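You operate a simulated robot arm through the tools that you are given. There is no shell and no other tool. Be economical: measure what you need, move in short steps, check, and stop when the job is done.

Carry out the task below with a simulated robot arm. There is one attempt and no reset: what you move stays moved.

Task
Open the trials drawer, take the crumpled page and put it in the inside of the trials drawer and shut the drawer again. Open the toner drawer, take the 500 g weight from the top of the green table and put it in the inside of the toner drawer and shut the drawer again. Put the white sleeve on the top of the green table away on the top of the wrap bench. Take the purple thick marker from the top of the green table and leave it on the blue notebook there. Put the tile that says "27" from the top of the orange table on the shelf under the green table and the tile labelled "59" on the out tray of the white printer. Do these in any order. Set down upright: thick marker.
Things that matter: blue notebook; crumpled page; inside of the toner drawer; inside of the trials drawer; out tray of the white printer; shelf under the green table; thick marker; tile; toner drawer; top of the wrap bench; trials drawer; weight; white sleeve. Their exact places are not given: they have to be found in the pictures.

The check looks at the end state, three seconds after you hand in, the way a careful person would. Anything else that was tipped, shoved, dropped, spilled or broken makes it a failure.

Robot
A 6-joint arm with a fingered hand on a trunk, on a base that drives. Base frame: it is fixed to the floor where the robot stands at the start and does not move with it; the origin is under the middle of the robot, x ahead of it, y to its left, z up. Readings come in m, degrees, newtons and seconds.
With the tool pointing down near the work surface it reaches from about 0.36 to 0.82 m from the robot's upright axis, wherever it stands. Its first joint turns from -115.0 to 115.0 degrees. Places, roughly: blue notebook (8x11x2 cm) [-2.3, -1.4, 0.7]; crumpled page (5x12x4 cm) [-2.6, -1.1, 0.7]; inside of the toner drawer [-0.1, 1.1, 0.8]; inside of the trials drawer [1.1, 0.2, 0.6]; out tray of the white printer (18x23 cm) [-0.32, 1.22, 1.08]; shelf under the green table [-2.3, -1.4, 0.2]; thick marker [-2.25, -1.75, 0.75]; tile [-0.5, -1.75, 0.75]; toner drawer [-0.1, 1, 0.8]; top of the wrap bench [-5.1, 5.4, 0.9]; trials drawer [1, 0.2, 0.6]; weight [-2.5, -1.5, 0.75]; white sleeve (11x3x12 cm) [-2.5, -1.5, 0.8]. Payload 4 kg.
Tool frame: the origin (TCP) lies between the finger pads and is the grasp point; the fingertips stand 0.026 m ahead of it; z points along the fingers, y is the line along which they close. Largest opening 0.164 m; the body of the gripper starts 0.073 m behind the TCP. The gripper is a hand of 5 fingers: y runs from the thumb to the fingers, the wrist lies at [0, 0, -0.239] in the tool frame, and closing takes about 1.5 s.
Orientation is that of the tool frame in the base frame, as a unit quaternion [w, x, y, z]. With the fingers straight down and closing along the base's y, the tool's x points along the base's -x, its y along +y and its z along -z.

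Tools
- The arm moves only by the tool apply_moves. Its argument "deltas" is text: rows parted by semicolons, each of 7 numbers parted by spaces: the shift along the tool's x, y, z in units of 400 mm (1.0 is 400 mm), then the turn, a rotation vector about the tool's x, y, z in units of 180 degrees (1.0 is 180 degrees), then the gripper command, from -1 (shut) to 1 (fully open), values between in proportion. In form: dx dy dz rx ry rz fingers; .... A call has 1 to 20 rows; each row is the pose to reach, as a shift and turn from the pose commanded when the call began, along the tool's axes at that moment. A call with a number of a shift or a turn outside -1 to 1 is refused whole. Rows are played at 5 a second. More than 0.05 m and 8.6 degrees between two rows, or a gripper value outside its range, and nothing of the call is played. A pose out of reach is approached as far as the arm can. The call stops where the force on the tool passes 40 N (or 10 N more than at its start, if that is more) or the arm is blocked; 0.2 s more then pass. The fingers move at their own pace (about 0.045 m/s each) and stop on an object; they squeeze with about 31 N. The grip force told is the motor's: it shows also when the fingers shut on nothing. Time passes only in rows, and 0.2 s behind the last, so rows that repeat a pose let the fingers close. The reply holds the time, the measured pose of the TCP, the force on the tool along the base axes, the opening and the grip force, in the units named above and with some noise, with the torque about the TCP (base axes, N m) and any sound that the robot's microphone picked up.
- Cameras (640 x 400 px; columns grow to the right, rows downward): "scene" is now at [-0.0302, 0.2362, 1.5091]; the picture's right is [0.87, -0.50, 0.00], its down [-0.46, -0.79, -0.40] and it looks along [0.20, 0.35, -0.92] (base axes); focal length 229 px, centre (320, 200). "wrist" rides on the gripper at [0.05, -0.07, -0.094] in the tool frame; the picture's right is [0.81, 0.59, 0.00], its down [-0.43, 0.60, -0.68] and it looks along [-0.40, 0.55, 0.74] (tool axes); focal length 270 px, centre (320, 200).
- camera(camera): a new picture of that camera. The clock stands still meanwhile.
- move_column(by): slides the trunk up (or, below 0, down) by that many m; the arm and the scene camera ride with it, the base frame stays. It gives what a move gives, with no picture.
- base_move(legs): drives the robot by 1 to 6 legs, each [ahead, left, turn to the left] in m, m and degrees, along the robot's own axes; the way and the turn of a leg run together, so that a leg with both is an arc; at most 1.5 m and 180 degrees a leg. The arm and the cameras ride along, it lands a little off, and it stops where it bumps. It gives what a move gives.
- preshape(shape): the hand has 5 fingers and takes this shape, open, in about a second: jaw (thumb against the fingers, like two jaws); tri (thumb and two fingers); tip (a fingertip pinch); poke (one finger out to press); point (the index stretched); flat (the hand flat); cup (the hand cupped); fist (a fist). The gripper value then closes the fingers along that shape, each until it touches; the sizes above hold for jaw. It gives what a move gives, with no picture.
- head_to(pan, tilt): turns the head with the scene camera to pan (to the left, within 155 degrees either way) and tilt (down, from -29 to 69), counted from straight ahead of the robot. It gives what a move gives.
- point_at(camera, pixels): for up to 12 pixels [column, row] of the newest picture of that camera ("zoom" is the newest enlarged one), the place [x, y, z] in the base frame of the surface seen there, good to about 0.002 m. The clock stands still meanwhile.
- zoom(camera, box): a new picture of the part [left, top, right, bottom] of that camera's present view, enlarged. The clock stands still meanwhile.
- job_done(): hands the job in; it is judged then, once.

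Work in short steps. Measure before you move; look again where a grasp or a placing could have gone wrong, and mend it. You have 322 turns and 198 pictures in all, those below and enlarged ones among them. Open the gripper and draw the arm clear of the work before you hand the job in, unless the task says otherwise; then end with one line.

The tools are called by a JSON object that holds its "method" and its "body". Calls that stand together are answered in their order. apply_moves: Moves the arm, as the interface text tells. Its arguments: {"type":"object","properties":{"deltas":{"type":"string"}},"required":["deltas"]} The other tools are called the same way: move_column (by) slides the trunk up or down; preshape (shape) gives the hand a shape; base_move (legs) drives the base; head_to (pan, tilt) turns the head that bears the scene camera; camera (camera) takes a picture; point_at (camera, pixels) gives the place of the surface under pixels of a picture; zoom (camera, box) takes an enlarged picture of a part of a camera's view; job_done () hands the job in.

At the start:

```text
clock: 0.0
position: [0.4376, 0.2756, 1.1359]
ee_rot: [0.0, 0.0, 1.0, 0.001]
wrist_force: [0.8, -0.5, -0.4]
moment: [0.03, 0.01, 0.01]
grip_width: 0.1639
gripper_force: 0.1
shape: jaw
trunk travel left (down, up): [-0.583, 0.407]
robot x, y, heading: [0.0022, 0.0026, -0.1]
head pan, tilt: [60.0, 66.4]
```

scene: 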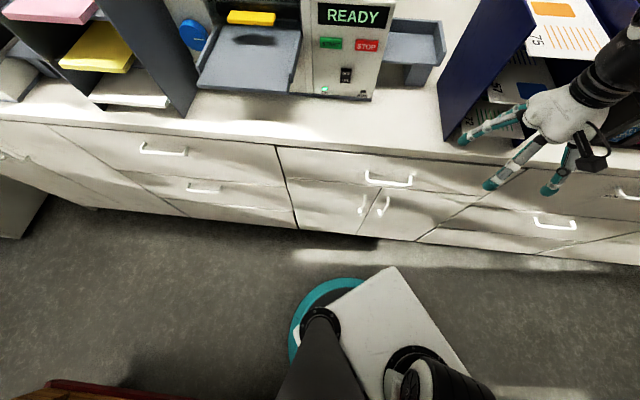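
wrist: 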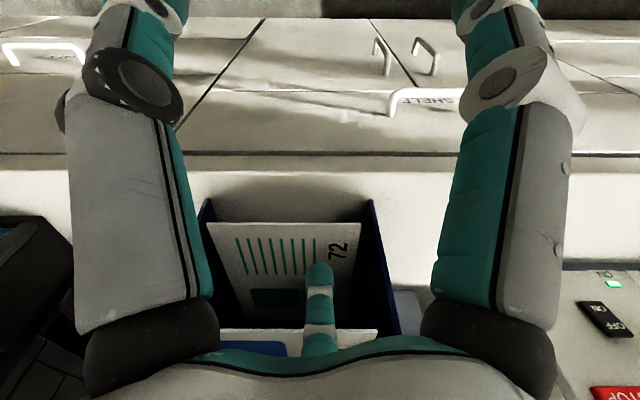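

The scene picture shows a counter with drawers to the left-front and a printer with "READY". I look around with the head to map the room.

{"method": "head_to", "body": {"pan": 0, "tilt": 35}}

{"method": "camera", "body": {"camera": "scene"}}

{"method": "head_to", "body": {"pan": 75, "tilt": 35}}

{"method": "camera", "body": {"camera": "scene"}}

{"method": "head_to", "body": {"pan": 150, "tilt": 20}}

{"method": "camera", "body": {"camera": "scene"}}

{"method": "head_to", "body": {"pan": -135, "tilt": 25}}

{"method": "camera", "body": {"camera": "scene"}}

{"method": "head_to", "body": {"pan": -70, "tilt": 30}}

{"method": "camera", "body": {"camera": "scene"}}

```text
clock: 1.3
position: [0.4375, 0.2775, 1.1361]
ee_rot: [0.0, 0.0, 1.0, 0.0]
wrist_force: [0.1, -0.4, -1.1]
moment: [-0.01, -0.01, 0.0]
grip_width: 0.164
gripper_force: 0.0
shape: jaw
trunk travel left (down, up): [-0.583, 0.407]
robot x, y, heading: [-0.0011, -0.0002, 0.4]
head pan, tilt: [0.0, 35.0]
```

```text
195 pictures are left
```

scene: 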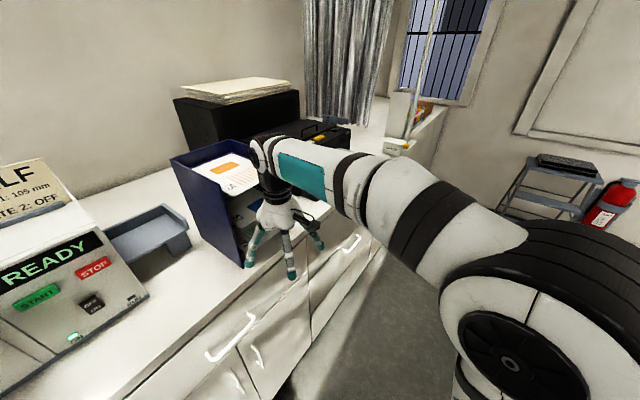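

```text
clock: 2.8
position: [0.4368, 0.2763, 1.1331]
ee_rot: [0.001, 0.0, 1.0, 0.0]
wrist_force: [-0.4, 0.1, -0.6]
moment: [-0.01, 0.06, 0.0]
grip_width: 0.1639
gripper_force: 0.1
shape: jaw
trunk travel left (down, up): [-0.583, 0.407]
robot x, y, heading: [0.0033, 0.0023, 0.2]
head pan, tilt: [75.0, 35.0]
```

```text
194 pictures are left
```

scene: 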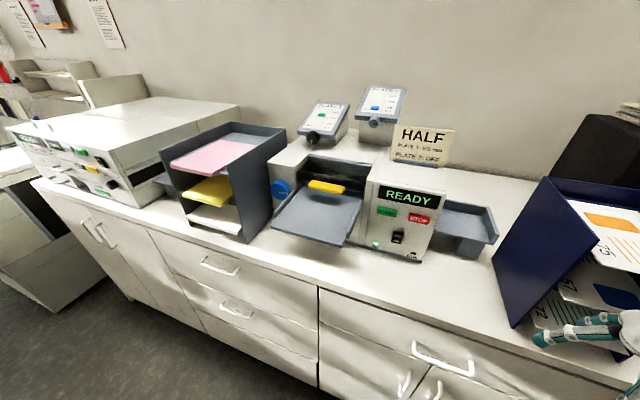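

```text
clock: 4.2
position: [0.4373, 0.2761, 1.1352]
ee_rot: [0.0, 0.001, 1.0, 0.0]
wrist_force: [0.2, 0.0, 0.0]
moment: [0.04, 0.01, 0.01]
grip_width: 0.1639
gripper_force: 0.0
shape: jaw
trunk travel left (down, up): [-0.583, 0.407]
robot x, y, heading: [-0.0001, -0.0009, -0.0]
head pan, tilt: [150.0, 20.0]
```

```text
193 pictures are left
```

scene: 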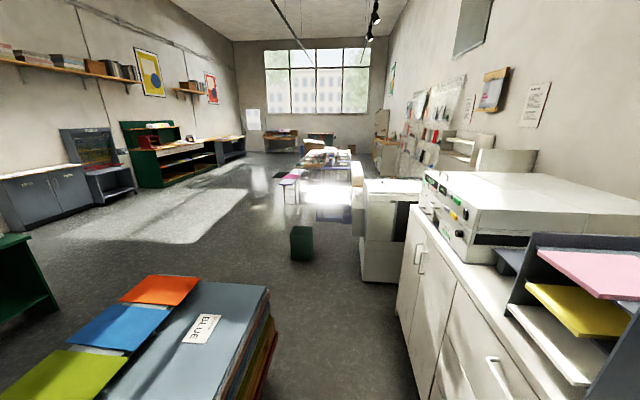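

```text
clock: 8.2
position: [0.4388, 0.2765, 1.1346]
ee_rot: [0.001, 0.0, 1.0, 0.0]
wrist_force: [0.7, -0.8, 0.5]
moment: [0.01, 0.0, -0.01]
grip_width: 0.1641
gripper_force: 0.0
shape: jaw
trunk travel left (down, up): [-0.583, 0.407]
robot x, y, heading: [-0.0048, -0.0014, -0.1]
head pan, tilt: [-135.0, 25.0]
```

```text
192 pictures are left
```

scene: 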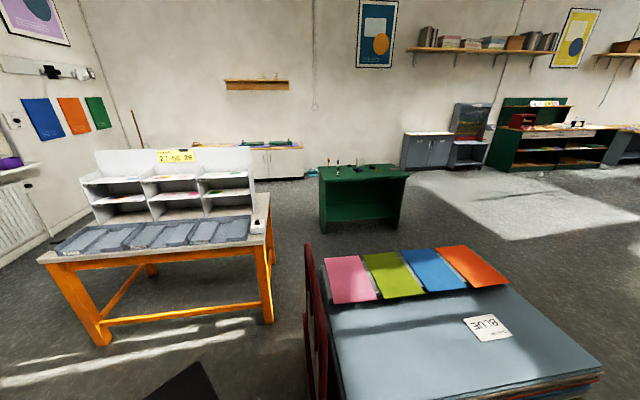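

```text
clock: 9.5
position: [0.4389, 0.2776, 1.1349]
ee_rot: [0.0, 0.0, 1.0, 0.0]
wrist_force: [0.7, 0.3, 0.9]
moment: [0.0, 0.0, 0.01]
grip_width: 0.164
gripper_force: 0.0
shape: jaw
trunk travel left (down, up): [-0.583, 0.407]
robot x, y, heading: [0.001, 0.0004, -0.1]
head pan, tilt: [-70.0, 30.0]
```

```text
191 pictures are left
```

scene: 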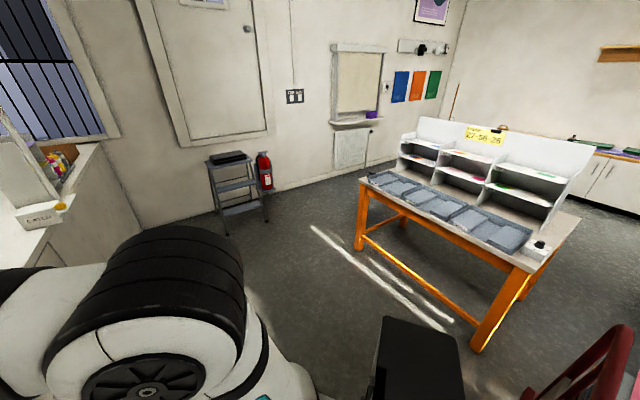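

I look at the drawer fronts and measure the geometry.

{"method": "head_to", "body": {"pan": 60, "tilt": 50}}

{"method": "zoom", "body": {"camera": "scene", "box": [0, 100, 480, 400]}}

{"method": "head_to", "body": {"pan": -5, "tilt": 55}}

{"method": "zoom", "body": {"camera": "scene", "box": [0, 0, 640, 400]}}

```text
clock: 11.6
position: [0.4385, 0.2761, 1.1356]
ee_rot: [0.0, 0.0, 1.0, 0.0]
wrist_force: [-0.2, 0.4, 0.0]
moment: [-0.03, 0.02, -0.01]
grip_width: 0.1638
gripper_force: 0.0
shape: jaw
trunk travel left (down, up): [-0.583, 0.407]
robot x, y, heading: [-0.0022, -0.0, 0.1]
head pan, tilt: [60.0, 50.0]
```

```text
1.33 times, centred on (240, 250) of scene
```

zoom: 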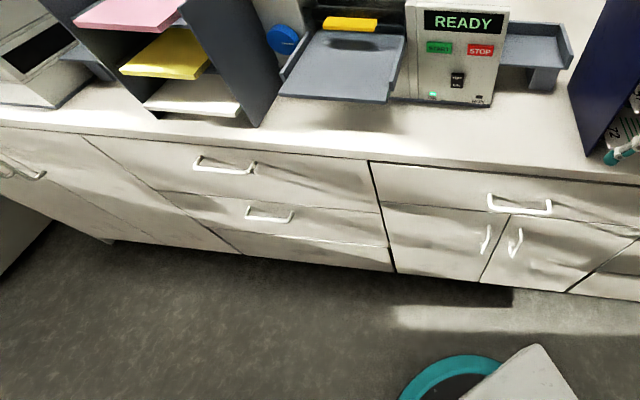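

```text
clock: 13.0
position: [0.4381, 0.2763, 1.1356]
ee_rot: [0.0, -0.001, 1.0, -0.001]
wrist_force: [0.1, -0.7, 0.2]
moment: [-0.03, -0.01, -0.02]
grip_width: 0.164
gripper_force: 0.0
shape: jaw
trunk travel left (down, up): [-0.583, 0.407]
robot x, y, heading: [-0.0006, 0.0008, 0.1]
head pan, tilt: [-5.0, 55.0]
```

```text
1.00 times, centred on (320, 200) of scene (not enlarged: the box is as wide or as high as the picture)
```

zoom: 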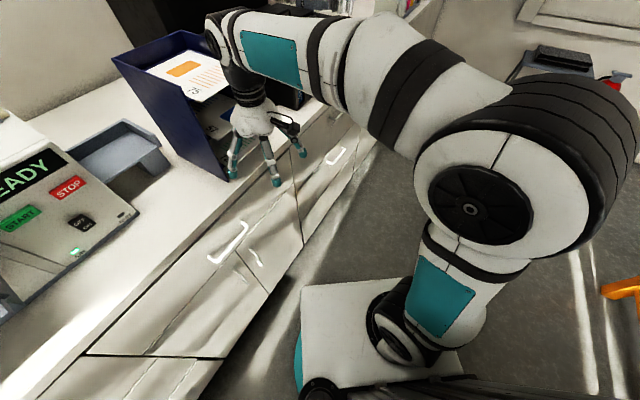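

The counter seems to run diagonally. I measure handles and edges in this view.

{"method": "point_at", "body": {"camera": "scene", "pixels": [[208, 257], [236, 258], [247, 224], [328, 163], [342, 150], [338, 163], [88, 345], [300, 200], [105, 155], [270, 200], [300, 130], [360, 140]]}}

{"method": "head_to", "body": {"pan": 60, "tilt": 50}}

{"method": "camera", "body": {"camera": "scene"}}

{"method": "point_at", "body": {"camera": "scene", "pixels": [[148, 217], [190, 229], [166, 225], [185, 253], [221, 264], [203, 262], [366, 250], [412, 258], [390, 255], [270, 140], [250, 170], [410, 135]]}}

```text
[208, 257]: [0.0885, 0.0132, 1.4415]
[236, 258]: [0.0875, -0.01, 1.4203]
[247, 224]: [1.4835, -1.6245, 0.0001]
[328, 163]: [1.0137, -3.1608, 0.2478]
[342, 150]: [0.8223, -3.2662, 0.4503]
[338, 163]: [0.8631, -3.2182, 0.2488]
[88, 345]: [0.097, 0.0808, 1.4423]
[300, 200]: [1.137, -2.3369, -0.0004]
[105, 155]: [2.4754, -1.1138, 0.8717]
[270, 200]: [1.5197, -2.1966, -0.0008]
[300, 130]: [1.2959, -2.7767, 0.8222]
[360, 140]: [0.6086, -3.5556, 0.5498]
```

```text
clock: 14.3
position: [0.4391, 0.2755, 1.1357]
ee_rot: [0.0, 0.0, 1.0, 0.0]
wrist_force: [0.9, -1.0, 0.2]
moment: [-0.02, -0.01, -0.02]
grip_width: 0.1638
gripper_force: 0.1
shape: jaw
trunk travel left (down, up): [-0.583, 0.407]
robot x, y, heading: [0.0001, -0.0025, -0.1]
head pan, tilt: [60.0, 50.0]
```

```text
188 pictures are left
```

scene: 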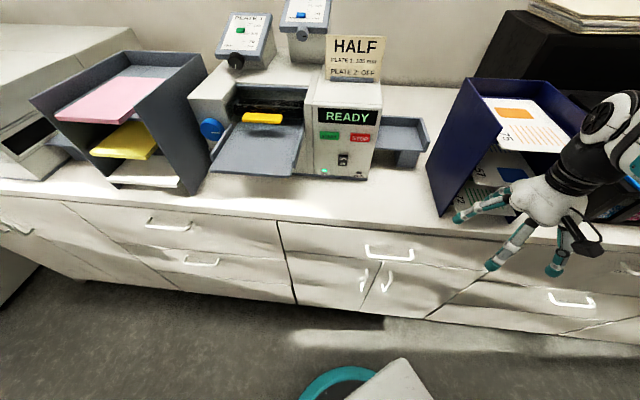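

```text
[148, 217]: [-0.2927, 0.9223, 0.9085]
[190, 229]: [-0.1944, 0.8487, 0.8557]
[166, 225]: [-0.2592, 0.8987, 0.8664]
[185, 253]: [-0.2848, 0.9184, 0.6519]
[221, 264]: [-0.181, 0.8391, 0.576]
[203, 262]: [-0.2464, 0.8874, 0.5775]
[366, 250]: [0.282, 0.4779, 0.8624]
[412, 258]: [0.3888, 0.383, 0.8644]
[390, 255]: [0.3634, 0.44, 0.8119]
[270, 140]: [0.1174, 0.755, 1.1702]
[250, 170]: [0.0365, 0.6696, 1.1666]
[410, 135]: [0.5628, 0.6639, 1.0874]
```

I zoom on the fronts to seek labels.

{"method": "zoom", "body": {"camera": "scene", "box": [130, 190, 290, 290]}}

{"method": "head_to", "body": {"pan": 20, "tilt": 50}}

{"method": "camera", "body": {"camera": "scene"}}

```text
4.00 times, centred on (210, 240) of scene
```

zoom: 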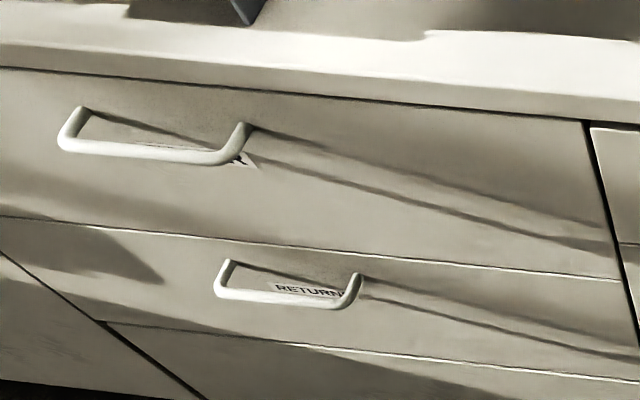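

```text
clock: 15.4
position: [0.4375, 0.2775, 1.1345]
ee_rot: [0.0, 0.0, 1.0, -0.001]
wrist_force: [-0.1, -0.1, 0.3]
moment: [0.02, 0.02, -0.01]
grip_width: 0.1642
gripper_force: 0.1
shape: jaw
trunk travel left (down, up): [-0.583, 0.407]
robot x, y, heading: [-0.0005, 0.0028, -0.2]
head pan, tilt: [20.0, 50.0]
```

```text
186 pictures are left
```

scene: 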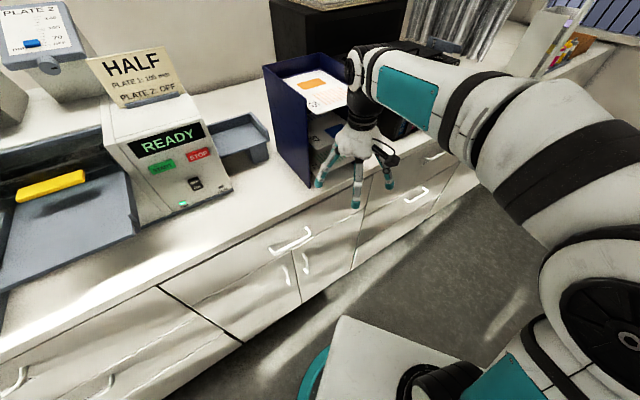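

{"method": "zoom", "body": {"camera": "scene", "box": [360, 140, 500, 230]}}

{"method": "point_at", "body": {"camera": "scene", "pixels": [[405, 200], [428, 190], [415, 200], [428, 158], [444, 153], [280, 255], [310, 235], [365, 265], [355, 210], [432, 215]]}}

```text
4.44 times, centred on (430, 185) of scene
```

zoom: 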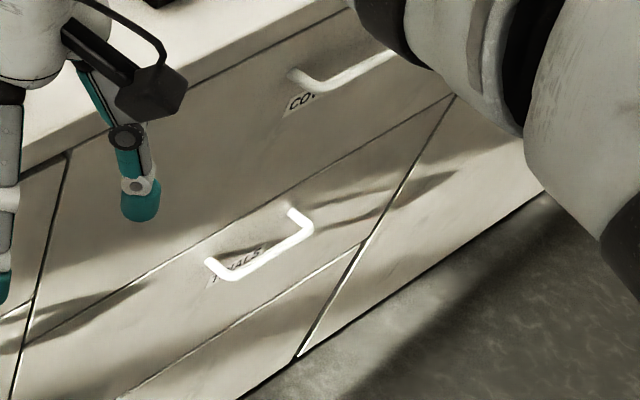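

```text
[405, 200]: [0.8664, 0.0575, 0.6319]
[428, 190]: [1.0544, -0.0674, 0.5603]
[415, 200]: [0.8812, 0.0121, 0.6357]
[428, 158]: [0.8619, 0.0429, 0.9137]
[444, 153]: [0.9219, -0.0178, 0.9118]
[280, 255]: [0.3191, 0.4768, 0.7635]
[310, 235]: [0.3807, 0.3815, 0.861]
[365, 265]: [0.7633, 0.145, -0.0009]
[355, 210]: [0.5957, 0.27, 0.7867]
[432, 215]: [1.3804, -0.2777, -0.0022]
```

Trials is the lower drawer handle here. I measure its bar and the front face in the zoomed picture.

{"method": "point_at", "body": {"camera": "zoom", "pixels": [[232, 276], [250, 266], [272, 252], [290, 240], [305, 231], [212, 264], [292, 214], [200, 290], [320, 260], [150, 320], [250, 300], [290, 330]]}}

{"method": "head_to", "body": {"pan": 75, "tilt": 50}}

{"method": "zoom", "body": {"camera": "scene", "box": [200, 150, 440, 300]}}

```text
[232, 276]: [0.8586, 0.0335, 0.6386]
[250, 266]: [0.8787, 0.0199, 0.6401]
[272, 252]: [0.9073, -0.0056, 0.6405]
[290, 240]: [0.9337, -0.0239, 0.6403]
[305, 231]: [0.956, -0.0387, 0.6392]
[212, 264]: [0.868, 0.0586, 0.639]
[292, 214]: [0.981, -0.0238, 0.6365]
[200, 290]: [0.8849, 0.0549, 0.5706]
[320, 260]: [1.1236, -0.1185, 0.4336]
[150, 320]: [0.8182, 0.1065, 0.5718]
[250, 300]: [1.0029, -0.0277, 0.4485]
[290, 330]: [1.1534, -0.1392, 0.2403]
```

```text
clock: 16.7
position: [0.4382, 0.2768, 1.1351]
ee_rot: [0.0, 0.0, 1.0, 0.0]
wrist_force: [0.1, -0.6, 0.0]
moment: [0.01, 0.03, 0.01]
grip_width: 0.1637
gripper_force: 0.0
shape: jaw
trunk travel left (down, up): [-0.583, 0.407]
robot x, y, heading: [0.0008, -0.0018, 0.1]
head pan, tilt: [75.0, 50.0]
```

```text
2.67 times, centred on (320, 225) of scene
```

zoom: 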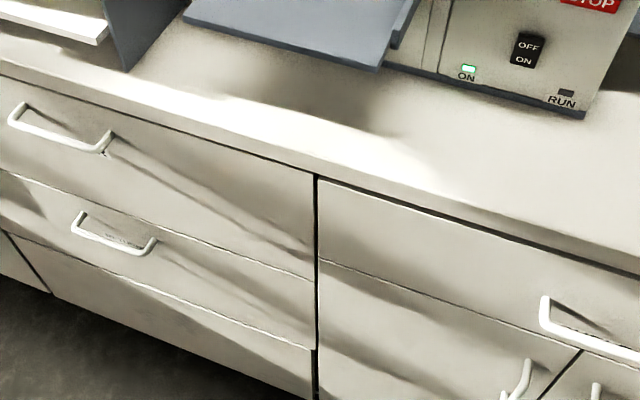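

{"method": "point_at", "body": {"camera": "zoom", "pixels": [[14, 122], [35, 130], [60, 139], [80, 146], [98, 150], [22, 106], [107, 136], [110, 200], [250, 215], [200, 132], [2, 78], [300, 195]]}}

{"method": "head_to", "body": {"pan": 110, "tilt": 35}}

{"method": "camera", "body": {"camera": "scene"}}

```text
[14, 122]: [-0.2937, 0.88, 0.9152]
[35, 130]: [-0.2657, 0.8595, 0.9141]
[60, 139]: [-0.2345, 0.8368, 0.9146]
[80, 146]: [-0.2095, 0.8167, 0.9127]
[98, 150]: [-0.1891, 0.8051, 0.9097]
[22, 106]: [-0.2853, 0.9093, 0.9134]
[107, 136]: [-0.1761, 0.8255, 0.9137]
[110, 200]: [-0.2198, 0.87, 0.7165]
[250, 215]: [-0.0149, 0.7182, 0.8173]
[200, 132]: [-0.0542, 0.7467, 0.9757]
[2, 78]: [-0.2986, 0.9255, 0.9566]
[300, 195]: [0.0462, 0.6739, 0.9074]
```

```text
clock: 17.7
position: [0.4394, 0.2767, 1.1357]
ee_rot: [0.0, 0.0, 1.0, 0.0]
wrist_force: [0.4, 0.4, -0.6]
moment: [0.03, 0.01, -0.01]
grip_width: 0.1637
gripper_force: 0.0
shape: jaw
trunk travel left (down, up): [-0.583, 0.407]
robot x, y, heading: [-0.0014, -0.0023, -0.3]
head pan, tilt: [110.0, 35.0]
```

```text
183 pictures are left
```

scene: 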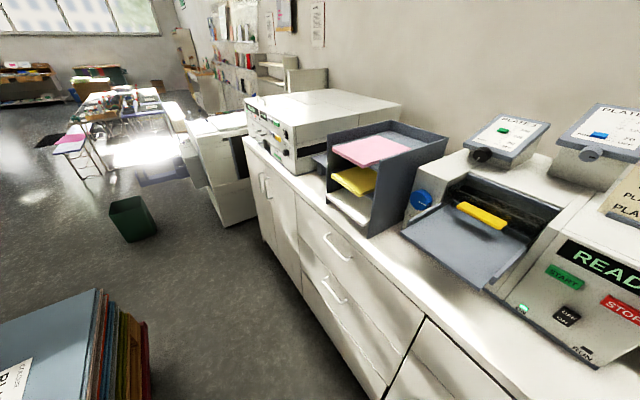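

{"method": "point_at", "body": {"camera": "scene", "pixels": [[365, 150], [355, 180], [340, 205], [320, 160], [320, 172], [300, 110], [415, 145], [440, 250], [415, 240], [280, 145], [480, 160], [395, 130]]}}

{"method": "zoom", "body": {"camera": "scene", "box": [240, 80, 480, 230]}}

```text
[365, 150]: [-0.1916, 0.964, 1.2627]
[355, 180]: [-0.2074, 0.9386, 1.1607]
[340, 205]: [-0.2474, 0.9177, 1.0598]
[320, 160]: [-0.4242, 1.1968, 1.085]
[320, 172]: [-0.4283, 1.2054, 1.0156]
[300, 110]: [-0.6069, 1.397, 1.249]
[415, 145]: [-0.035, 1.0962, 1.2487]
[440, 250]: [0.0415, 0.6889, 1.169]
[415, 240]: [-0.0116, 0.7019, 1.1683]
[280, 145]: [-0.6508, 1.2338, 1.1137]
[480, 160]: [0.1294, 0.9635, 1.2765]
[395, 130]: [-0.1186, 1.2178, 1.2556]
```

```text
2.67 times, centred on (360, 155) of scene
```

zoom: 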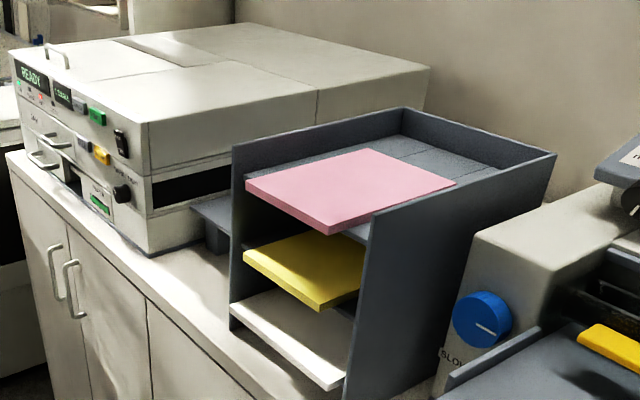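

The printer tray sits between the printer and the sorter. Now I check the floor behind/right of the robot for driving room.

{"method": "head_to", "body": {"pan": -80, "tilt": 60}}

{"method": "camera", "body": {"camera": "scene"}}

{"method": "point_at", "body": {"camera": "scene", "pixels": [[320, 200], [320, 300], [250, 100], [500, 150], [550, 200], [600, 300], [330, 120], [200, 200], [420, 250]]}}

{"method": "head_to", "body": {"pan": -145, "tilt": 50}}

{"method": "camera", "body": {"camera": "scene"}}

{"method": "point_at", "body": {"camera": "scene", "pixels": [[100, 200], [200, 150], [300, 150], [400, 200], [500, 200], [150, 300], [500, 300], [600, 250], [50, 100], [250, 50]]}}

```text
clock: 20.5
position: [0.437, 0.2773, 1.1364]
ee_rot: [0.0, 0.0, 1.0, 0.001]
wrist_force: [-0.2, 0.3, 0.6]
moment: [0.0, -0.04, 0.02]
grip_width: 0.1638
gripper_force: 0.0
shape: jaw
trunk travel left (down, up): [-0.583, 0.407]
robot x, y, heading: [-0.0014, 0.0005, 0.1]
head pan, tilt: [-80.0, 60.0]
```

```text
181 pictures are left
```

scene: 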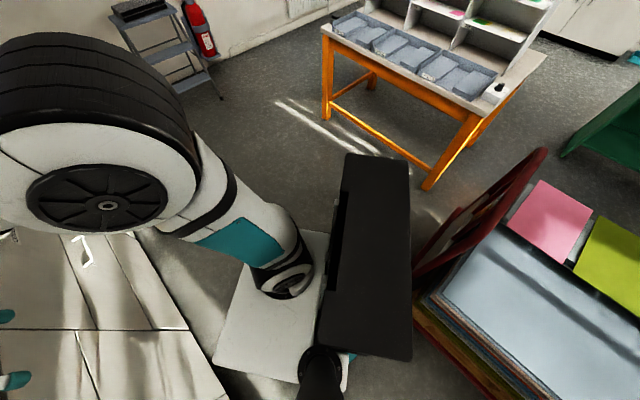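

```text
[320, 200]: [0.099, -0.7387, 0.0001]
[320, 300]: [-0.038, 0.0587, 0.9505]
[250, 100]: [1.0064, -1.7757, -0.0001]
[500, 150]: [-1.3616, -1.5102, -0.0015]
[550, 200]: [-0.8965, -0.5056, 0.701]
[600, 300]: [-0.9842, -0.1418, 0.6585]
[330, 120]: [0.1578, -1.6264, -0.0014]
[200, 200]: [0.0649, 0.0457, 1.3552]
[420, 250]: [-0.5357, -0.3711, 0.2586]
```

```text
clock: 21.8
position: [0.4378, 0.2768, 1.1345]
ee_rot: [0.0, -0.001, 1.0, 0.001]
wrist_force: [0.1, 0.3, 0.5]
moment: [0.0, -0.01, -0.01]
grip_width: 0.1637
gripper_force: 0.0
shape: jaw
trunk travel left (down, up): [-0.583, 0.407]
robot x, y, heading: [0.0012, 0.0011, 0.0]
head pan, tilt: [-145.0, 50.0]
```

```text
180 pictures are left
```

scene: 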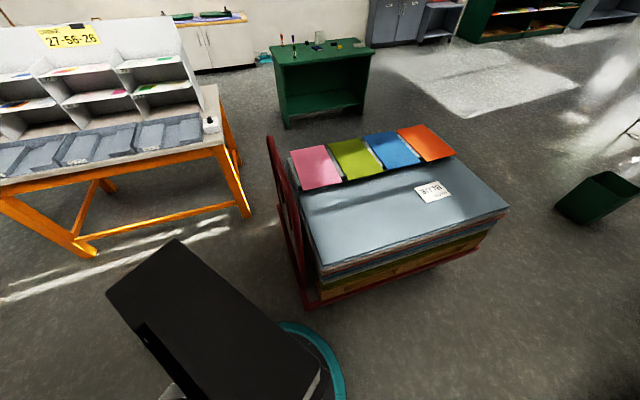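

```text
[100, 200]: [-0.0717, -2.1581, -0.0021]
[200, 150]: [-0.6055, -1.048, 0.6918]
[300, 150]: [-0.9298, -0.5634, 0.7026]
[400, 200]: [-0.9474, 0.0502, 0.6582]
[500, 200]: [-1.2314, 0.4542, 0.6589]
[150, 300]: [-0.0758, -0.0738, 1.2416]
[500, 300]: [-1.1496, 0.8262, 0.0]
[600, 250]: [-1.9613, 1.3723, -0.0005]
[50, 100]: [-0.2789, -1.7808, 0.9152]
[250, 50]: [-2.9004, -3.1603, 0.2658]
```

The aisle between counter (n≈0.57) and orange table is clear. I drive to stand squarely before the trials drawer, then turn to face it.

{"method": "base_move", "body": {"legs": [[0.447, -0.635, 0], [0, 0, 53.8]]}}

{"method": "head_to", "body": {"pan": 0, "tilt": 50}}

{"method": "camera", "body": {"camera": "scene"}}

```text
clock: 28.4
position: [0.4817, -0.1094, 1.1348]
ee_rot: [0.0, -0.449, 0.894, 0.001]
wrist_force: [0.7, -0.1, 0.1]
moment: [0.02, -0.01, 0.0]
grip_width: 0.1639
gripper_force: 0.1
shape: jaw
trunk travel left (down, up): [-0.583, 0.407]
robot x, y, heading: [0.4422, -0.6271, 53.5]
head pan, tilt: [-145.0, 50.0]
```

```text
clock: 30.6
position: [0.4816, -0.1099, 1.1354]
ee_rot: [0.0, -0.449, 0.893, 0.0]
wrist_force: [0.3, 0.5, -0.2]
moment: [0.01, 0.03, 0.0]
grip_width: 0.1639
gripper_force: 0.0
shape: jaw
trunk travel left (down, up): [-0.583, 0.407]
robot x, y, heading: [0.4435, -0.6276, 53.3]
head pan, tilt: [0.0, 50.0]
```

```text
179 pictures are left
```

scene: 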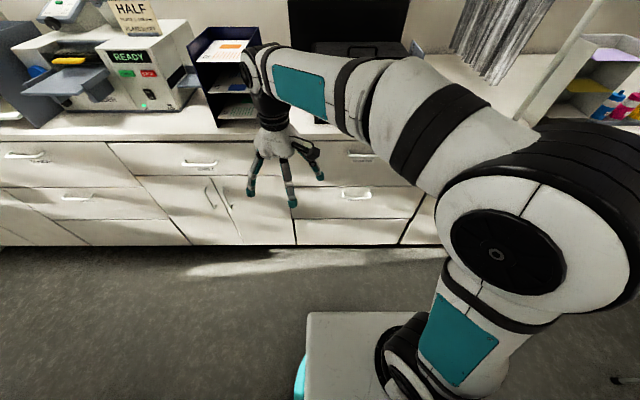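

The handle is straight ahead at t≈0.735. I rotate the hand to point forward (closing vertically) while shifting it to the right and ahead.

{"method": "apply_moves", "body": {"deltas": "-0.027 -0.05 0 0.0275 -0.0275 -0.0275 1; -0.054 -0.1 0 0.055 -0.055 -0.055 1; -0.08 -0.15 0 0.0825 -0.0825 -0.0825 1; -0.107 -0.2 0 0.11 -0.11 -0.11 1; -0.134 -0.25 0 0.1375 -0.1375 -0.1375 1; -0.16 -0.3 0 0.165 -0.165 -0.165 1; -0.187 -0.35 0 0.1925 -0.1925 -0.1925 1; -0.214 -0.4 0 0.22 -0.22 -0.22 1; -0.24 -0.45 0 0.2475 -0.2475 -0.2475 1; -0.268 -0.5 0 0.275 -0.275 -0.275 1; -0.295 -0.55 0 0.3025 -0.3025 -0.3025 1; -0.32 -0.6 0 0.33 -0.33 -0.33 1; -0.348 -0.65 0 0.3575 -0.3575 -0.3575 1; -0.375 -0.7 0 0.385 -0.385 -0.385 1; -0.375 -0.7 0 0.385 -0.385 -0.385 1"}}

{"method": "camera", "body": {"camera": "scene"}}

```text
clock: 33.9
position: [0.754, -0.1361, 1.1451]
ee_rot: [-0.666, 0.67, -0.231, 0.232]
wrist_force: [0.2, -0.5, 0.2]
moment: [0.01, -0.02, 0.01]
grip_width: 0.1641
gripper_force: 0.1
shape: jaw
out of reach, approached as far as the arm can: row 14, 15
trunk travel left (down, up): [-0.583, 0.407]
robot x, y, heading: [0.4434, -0.6252, 53.4]
head pan, tilt: [0.0, 50.0]
```

```text
178 pictures are left
```

scene: 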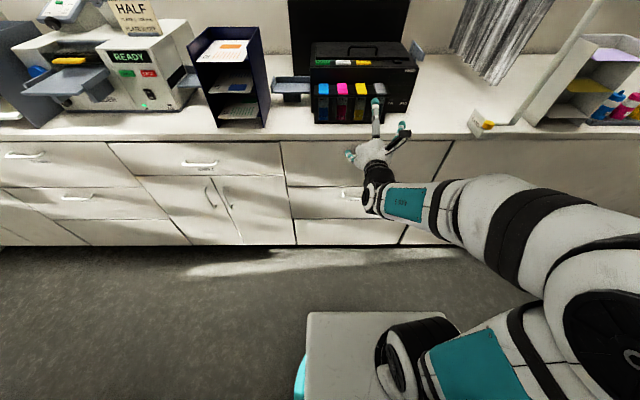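

The hand points at the counter, palm sideways with y down. I lower the trunk to handle height.

{"method": "move_column", "body": {"by": -0.505}}

{"method": "camera", "body": {"camera": "wrist"}}

{"method": "camera", "body": {"camera": "scene"}}

```text
refused: -0.505 is not a number from -0.4 to 0.4
```

```text
177 pictures are left
```

wrist: 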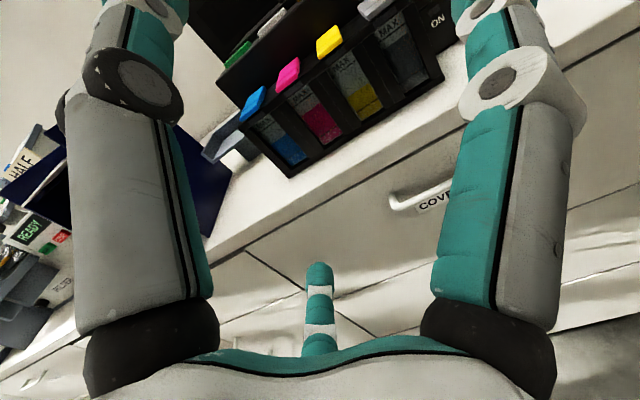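

```text
176 pictures are left
```

scene: 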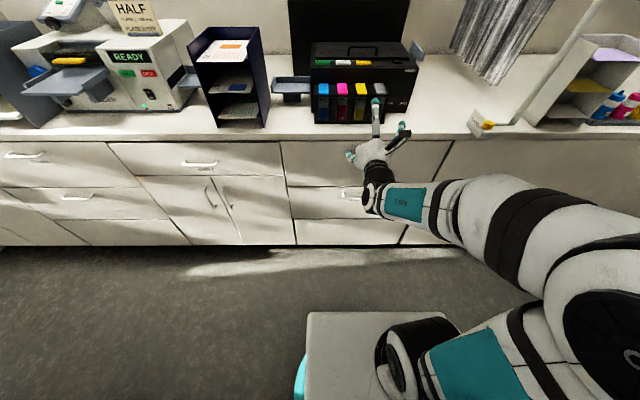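

The limit is 0.4 per call; I lower in two steps.

{"method": "move_column", "body": {"by": -0.3}}

{"method": "move_column", "body": {"by": -0.205}}

{"method": "camera", "body": {"camera": "wrist"}}

{"method": "camera", "body": {"camera": "scene"}}

```text
clock: 36.9
position: [0.7523, -0.1358, 0.8437]
ee_rot: [-0.666, 0.67, -0.233, 0.231]
wrist_force: [0.5, 0.9, 0.2]
moment: [-0.01, 0.01, -0.01]
grip_width: 0.1639
gripper_force: 0.1
shape: jaw
trunk travel left (down, up): [-0.283, 0.707]
robot x, y, heading: [0.4459, -0.622, 53.4]
head pan, tilt: [0.0, 50.0]
```

```text
clock: 39.1
position: [0.753, -0.1349, 0.6389]
ee_rot: [-0.666, 0.67, -0.233, 0.231]
wrist_force: [0.2, 0.3, 0.0]
moment: [0.01, 0.01, -0.03]
grip_width: 0.164
gripper_force: 0.0
shape: jaw
trunk travel left (down, up): [-0.078, 0.912]
robot x, y, heading: [0.4409, -0.6283, 53.3]
head pan, tilt: [0.0, 50.0]
```

```text
175 pictures are left
```

wrist: 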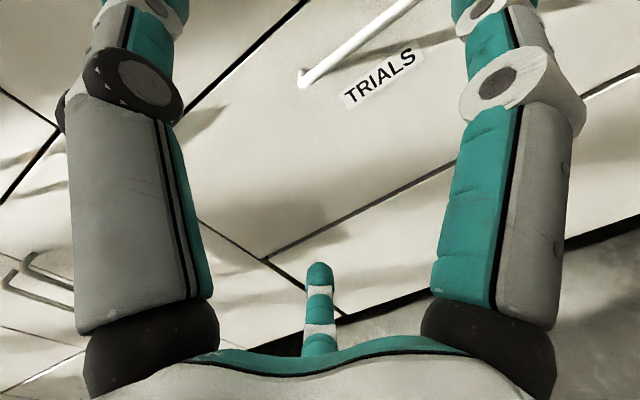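

```text
174 pictures are left
```

scene: 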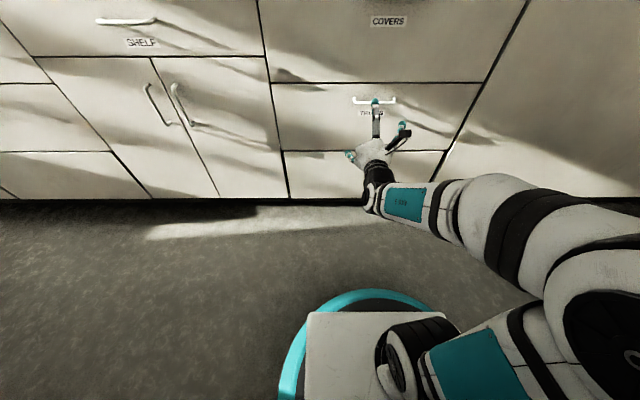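

{"method": "zoom", "body": {"camera": "scene", "box": [330, 80, 426, 140]}}

{"method": "point_at", "body": {"camera": "wrist", "pixels": [[320, 68], [350, 47], [380, 24], [400, 10], [303, 82], [300, 140]]}}

```text
6.67 times, centred on (378, 110) of scene
```

zoom: 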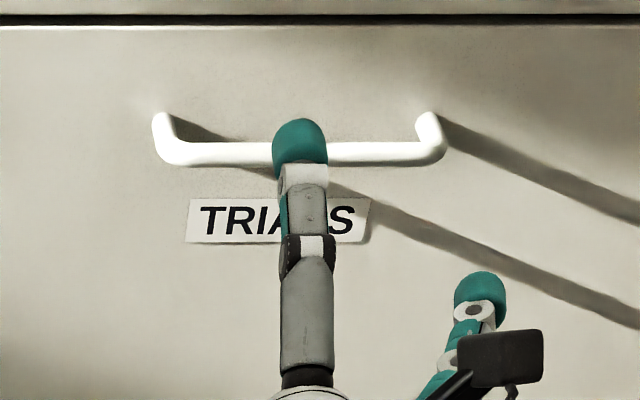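

```text
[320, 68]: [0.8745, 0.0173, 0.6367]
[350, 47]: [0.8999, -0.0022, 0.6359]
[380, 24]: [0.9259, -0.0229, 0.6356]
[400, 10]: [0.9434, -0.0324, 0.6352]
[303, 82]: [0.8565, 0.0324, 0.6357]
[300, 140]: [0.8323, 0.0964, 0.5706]
```

Bar centre ≈(0.906,-0.003,0.636). I advance most of the way with the hand open.

{"method": "apply_moves", "body": {"deltas": "0.025 0.002 0.1 0 -0.004 0 1; 0.05 0.004 0.2 0 -0.008 0 1; 0.075 0.006 0.3 0 -0.012 0 1; 0.099 0.007 0.36 0 -0.012 0 1"}}

{"method": "camera", "body": {"camera": "wrist"}}

{"method": "zoom", "body": {"camera": "scene", "box": [300, 50, 460, 150]}}

```text
clock: 40.1
position: [0.8311, -0.017, 0.6479]
ee_rot: [-0.661, 0.672, -0.238, 0.234]
wrist_force: [-0.3, 0.2, 0.3]
moment: [-0.01, 0.03, -0.03]
grip_width: 0.164
gripper_force: 0.0
shape: jaw
out of reach, approached as far as the arm can: row 1, 2, 3, 4
trunk travel left (down, up): [-0.078, 0.912]
robot x, y, heading: [0.4445, -0.6281, 53.5]
head pan, tilt: [0.0, 50.0]
```

```text
172 pictures are left
```

wrist: 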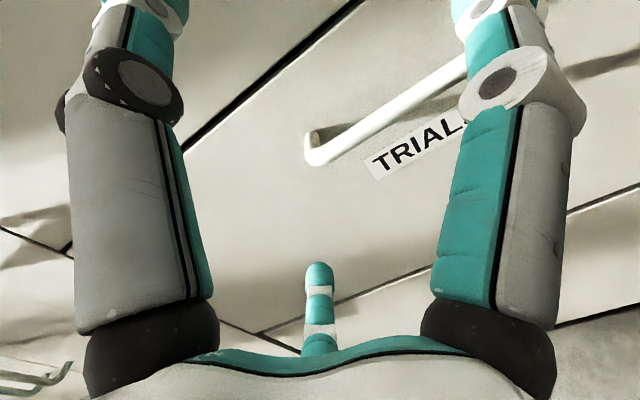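

```text
4.00 times, centred on (380, 100) of scene
```

zoom: 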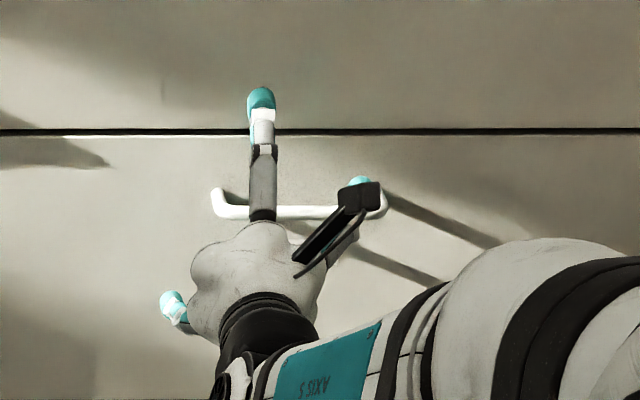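

The arm can't go further right, so I shift the base right by 5.5 cm with the hand held.

{"method": "base_move", "body": {"legs": [[0, -0.055, 0]]}}

{"method": "camera", "body": {"camera": "wrist"}}

{"method": "zoom", "body": {"camera": "scene", "box": [300, 50, 460, 150]}}

```text
clock: 41.0
position: [0.8757, -0.0502, 0.6476]
ee_rot: [-0.662, 0.671, -0.238, 0.234]
wrist_force: [0.2, -0.4, 0.6]
moment: [0.0, -0.02, 0.02]
grip_width: 0.1639
gripper_force: 0.1
shape: jaw
trunk travel left (down, up): [-0.078, 0.912]
robot x, y, heading: [0.4864, -0.665, 53.2]
head pan, tilt: [0.0, 50.0]
```

```text
170 pictures are left
```

wrist: 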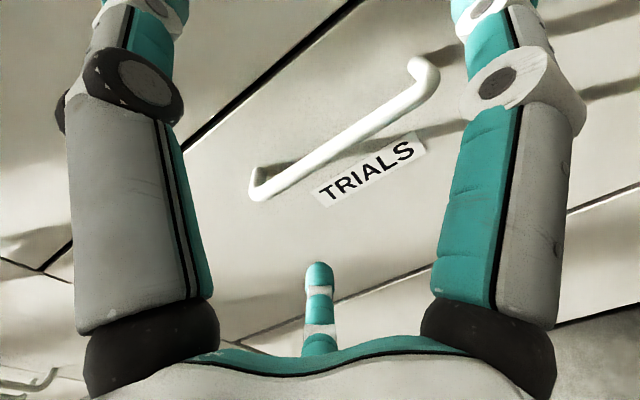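

```text
4.00 times, centred on (380, 100) of scene
```

zoom: 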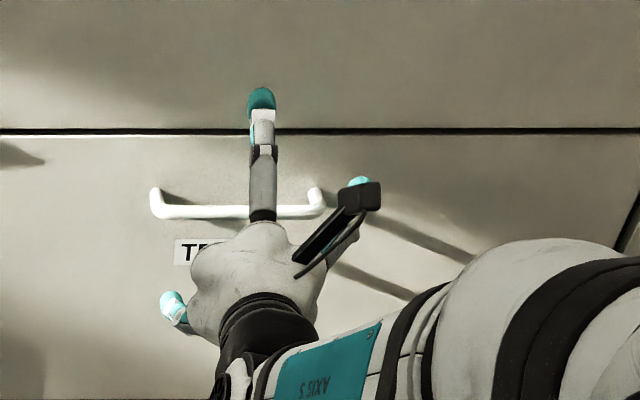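

TCP is now centred at t≈0.737. I advance ~4.5 cm and drop 1 cm, in small rows.

{"method": "apply_moves", "body": {"deltas": "0 0.013 0.03 0 0 0 1; 0 0.0265 0.06 0 0 0 1"}}

```text
clock: 41.6
position: [0.8878, -0.0295, 0.6377]
ee_rot: [-0.66, 0.672, -0.239, 0.237]
wrist_force: [0.2, -0.4, -0.5]
moment: [0.02, 0.03, 0.03]
grip_width: 0.164
gripper_force: 0.1
shape: jaw
trunk travel left (down, up): [-0.078, 0.912]
robot x, y, heading: [0.4867, -0.6612, 53.4]
head pan, tilt: [0.0, 50.0]
```

Good; another 2.2 cm, then close.

{"method": "apply_moves", "body": {"deltas": "0 0 0.03 0 0 0 1; 0 0 0.055 0 0 0 1"}}

{"method": "camera", "body": {"camera": "wrist"}}

```text
clock: 42.2
position: [0.9037, -0.0129, 0.6362]
ee_rot: [-0.659, 0.672, -0.24, 0.237]
wrist_force: [-0.4, -0.2, 0.4]
moment: [-0.01, -0.02, -0.01]
grip_width: 0.1639
gripper_force: 0.0
shape: jaw
trunk travel left (down, up): [-0.078, 0.912]
robot x, y, heading: [0.4912, -0.6637, 53.6]
head pan, tilt: [0.0, 50.0]
```

```text
168 pictures are left
```

wrist: 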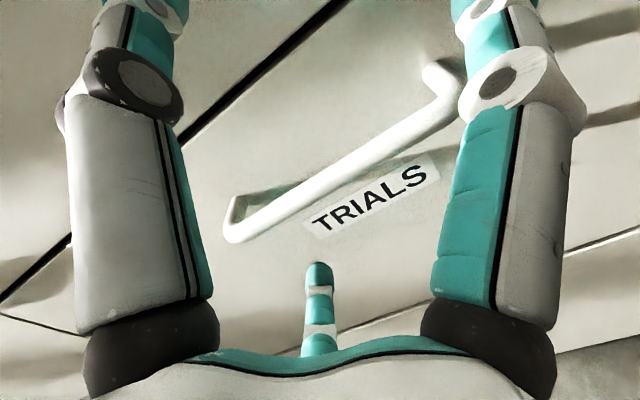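

Bar lies between the fingers; I close.

{"method": "apply_moves", "body": {"deltas": "0 0 0 0 0 0 -1; 0 0 0 0 0 0 -1; 0 0 0 0 0 0 -1; 0 0 0 0 0 0 -1; 0 0 0 0 0 0 -1; 0 0 0 0 0 0 -1; 0 0 0 0 0 0 -1; 0 0 0 0 0 0 -1; 0 0 0 0 0 0 -1; 0 0 0 0 0 0 -1; 0 0 0 0 0 0 -1"}}

{"method": "zoom", "body": {"camera": "scene", "box": [300, 50, 460, 150]}}

```text
clock: 44.6
position: [0.9021, -0.0134, 0.6355]
ee_rot: [-0.66, 0.671, -0.24, 0.237]
wrist_force: [-0.2, -0.4, 1.8]
moment: [-0.01, -0.02, -0.02]
grip_width: 0.0058
gripper_force: 30.8
shape: jaw
trunk travel left (down, up): [-0.078, 0.912]
robot x, y, heading: [0.4848, -0.6553, 53.4]
head pan, tilt: [0.0, 50.0]
```

```text
4.00 times, centred on (380, 100) of scene
```

zoom: 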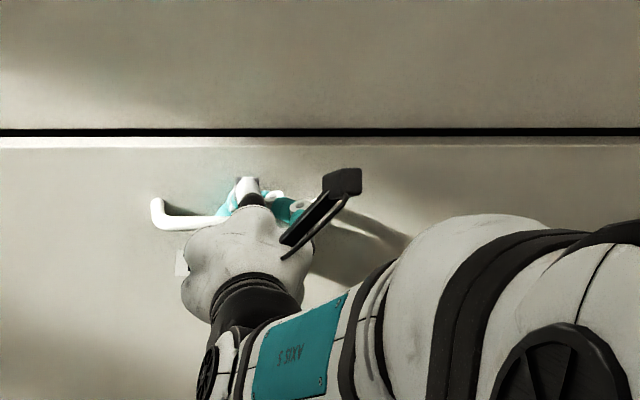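

Gripped. I pull straight out 10 cm along the drawer axis.

{"method": "apply_moves", "body": {"deltas": "0.003 0 -0.05 0 0 0 -1; 0.006 0 -0.1 0 0 0 -1; 0.009 0 -0.15 0 0 0 -1; 0.012 0 -0.2 0 0 0 -1; 0.015 0 -0.25 0 0 0 -1"}}

{"method": "camera", "body": {"camera": "scene"}}

```text
clock: 45.8
position: [0.847, -0.097, 0.6396]
ee_rot: [-0.661, 0.672, -0.238, 0.235]
wrist_force: [0.3, 0.3, 0.0]
moment: [-0.01, -0.01, 0.0]
grip_width: 0.0058
gripper_force: 31.1
shape: jaw
trunk travel left (down, up): [-0.078, 0.912]
robot x, y, heading: [0.4895, -0.6619, 53.0]
head pan, tilt: [0.0, 50.0]
```

```text
166 pictures are left
```

scene: 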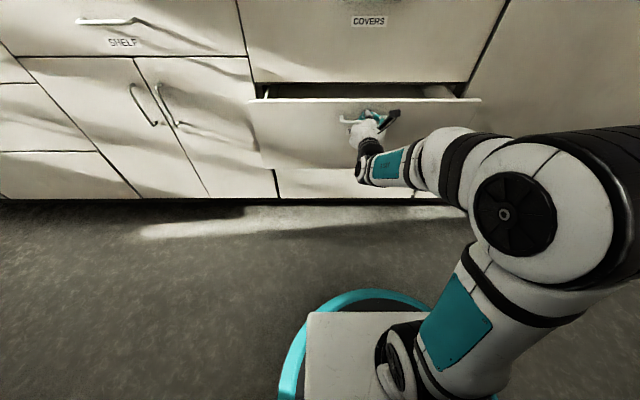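

The drawer opens smoothly. I pull further 14 cm.

{"method": "apply_moves", "body": {"deltas": "0.003 0 -0.05 0 0 0 -1; 0.006 0 -0.1 0 0 0 -1; 0.009 0 -0.15 0 0 0 -1; 0.012 0 -0.2 0 0 0 -1; 0.015 0 -0.25 0 0 0 -1; 0.018 0 -0.3 0 0 0 -1; 0.021 0 -0.35 0 0 0 -1"}}

{"method": "camera", "body": {"camera": "scene"}}

```text
clock: 47.4
position: [0.7848, -0.1697, 0.6443]
ee_rot: [-0.656, 0.676, -0.239, 0.234]
wrist_force: [6.3, -5.0, -15.0]
moment: [0.02, -0.05, 0.01]
grip_width: 0.0058
gripper_force: 30.7
shape: jaw
out of reach, approached as far as the arm can: row 5, 6, 7
trunk travel left (down, up): [-0.078, 0.912]
robot x, y, heading: [0.482, -0.6594, 53.8]
head pan, tilt: [0.0, 50.0]
```

```text
165 pictures are left
```

scene: 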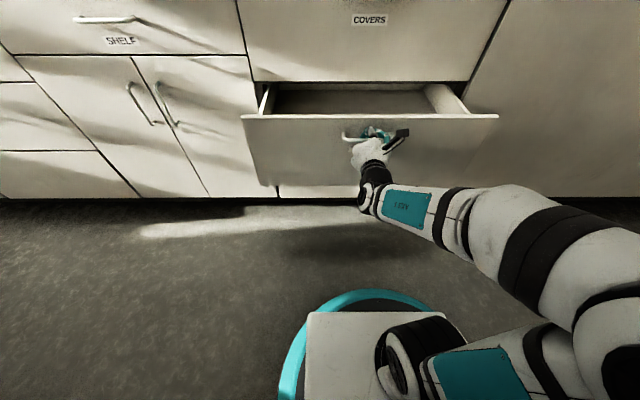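

The arm is at its limit; I back the base 8 cm to open further.

{"method": "base_move", "body": {"legs": [[-0.08, 0, 0]]}}

{"method": "camera", "body": {"camera": "scene"}}

```text
clock: 48.5
position: [0.736, -0.2324, 0.6467]
ee_rot: [-0.658, 0.676, -0.237, 0.233]
wrist_force: [3.7, -4.6, -18.2]
moment: [0.09, -0.07, 0.02]
grip_width: 0.0056
gripper_force: 31.0
shape: jaw
trunk travel left (down, up): [-0.078, 0.912]
robot x, y, heading: [0.4402, -0.7204, 53.4]
head pan, tilt: [0.0, 50.0]
```

```text
164 pictures are left
```

scene: 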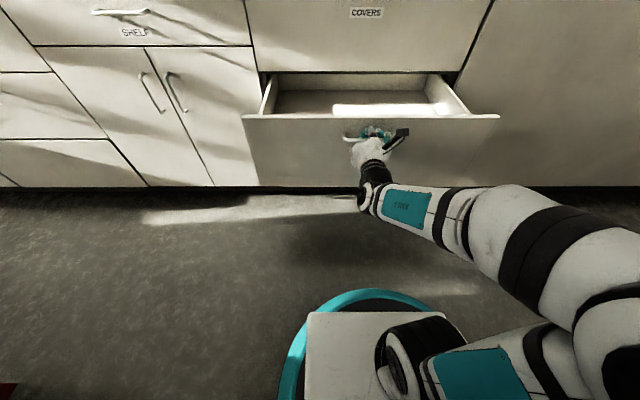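

Open about 27 cm. I release and back the base away a bit.

{"method": "apply_moves", "body": {"deltas": "0 0 0 0 0 0 0; 0 0 0 0 0 0 0.5; 0 0 0 0 0 0 0.5; 0 0 0 0 0 0 0.5; 0 0 0 0 0 0 0.5; 0 0 0 0 0 0 0.5; 0 0 0 0 0 0 0.5; 0 0 0 0 0 0 0.5"}}

{"method": "base_move", "body": {"legs": [[-0.15, 0, 0]]}}

{"method": "camera", "body": {"camera": "scene"}}

```text
clock: 50.3
position: [0.7371, -0.2332, 0.6455]
ee_rot: [-0.657, 0.676, -0.238, 0.234]
wrist_force: [-0.3, -0.4, 0.1]
moment: [0.0, -0.01, 0.0]
grip_width: 0.1228
gripper_force: 0.1
shape: jaw
trunk travel left (down, up): [-0.078, 0.912]
robot x, y, heading: [0.4416, -0.7211, 53.4]
head pan, tilt: [0.0, 50.0]
```

```text
clock: 51.6
position: [0.648, -0.3525, 0.6454]
ee_rot: [-0.657, 0.676, -0.238, 0.234]
wrist_force: [-0.3, 0.9, 0.1]
moment: [0.0, -0.01, -0.01]
grip_width: 0.1225
gripper_force: 0.1
shape: jaw
trunk travel left (down, up): [-0.078, 0.912]
robot x, y, heading: [0.3507, -0.845, 53.1]
head pan, tilt: [0.0, 50.0]
```

```text
163 pictures are left
```

scene: 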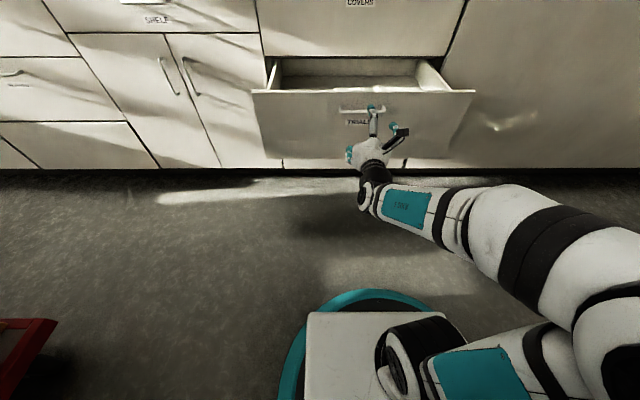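

Next the toner drawer. The cart may restrict room there; I look left to measure it.

{"method": "head_to", "body": {"pan": 75, "tilt": 45}}

{"method": "camera", "body": {"camera": "scene"}}

```text
clock: 53.1
position: [0.6475, -0.3523, 0.6455]
ee_rot: [-0.656, 0.676, -0.238, 0.234]
wrist_force: [0.1, 0.2, 0.1]
moment: [0.01, 0.0, 0.0]
grip_width: 0.1229
gripper_force: 0.1
shape: jaw
trunk travel left (down, up): [-0.078, 0.912]
robot x, y, heading: [0.349, -0.8443, 53.4]
head pan, tilt: [75.0, 45.0]
```

```text
162 pictures are left
```

scene: 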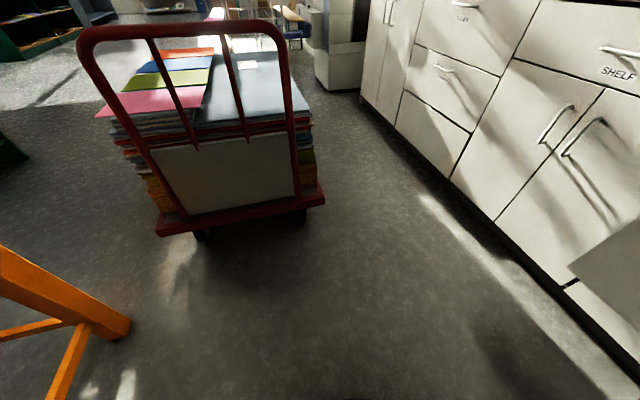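

{"method": "point_at", "body": {"camera": "scene", "pixels": [[323, 200], [310, 125], [300, 100], [160, 232], [282, 35], [270, 100], [445, 185], [250, 75], [205, 240], [130, 325], [300, 215]]}}

{"method": "zoom", "body": {"camera": "scene", "box": [240, 0, 400, 100]}}

```text
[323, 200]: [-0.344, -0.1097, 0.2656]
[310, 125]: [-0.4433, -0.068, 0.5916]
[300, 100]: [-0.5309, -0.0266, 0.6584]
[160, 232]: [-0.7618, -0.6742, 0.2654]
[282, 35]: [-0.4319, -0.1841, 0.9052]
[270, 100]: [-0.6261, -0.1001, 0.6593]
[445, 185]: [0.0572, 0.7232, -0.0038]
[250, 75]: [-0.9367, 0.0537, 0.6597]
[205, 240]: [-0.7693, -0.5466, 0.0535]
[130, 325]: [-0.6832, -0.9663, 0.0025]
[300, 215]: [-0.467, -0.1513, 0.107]
```

```text
4.00 times, centred on (320, 50) of scene
```

zoom: 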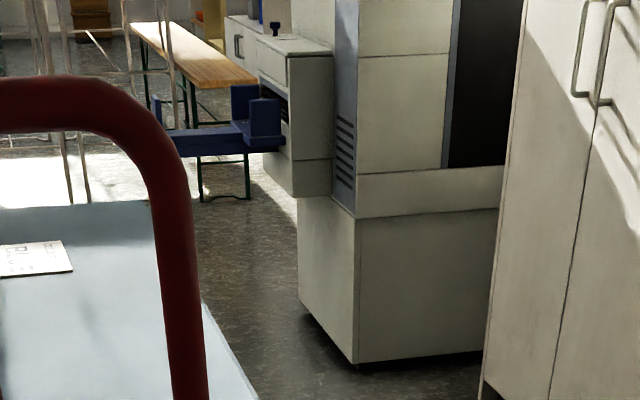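

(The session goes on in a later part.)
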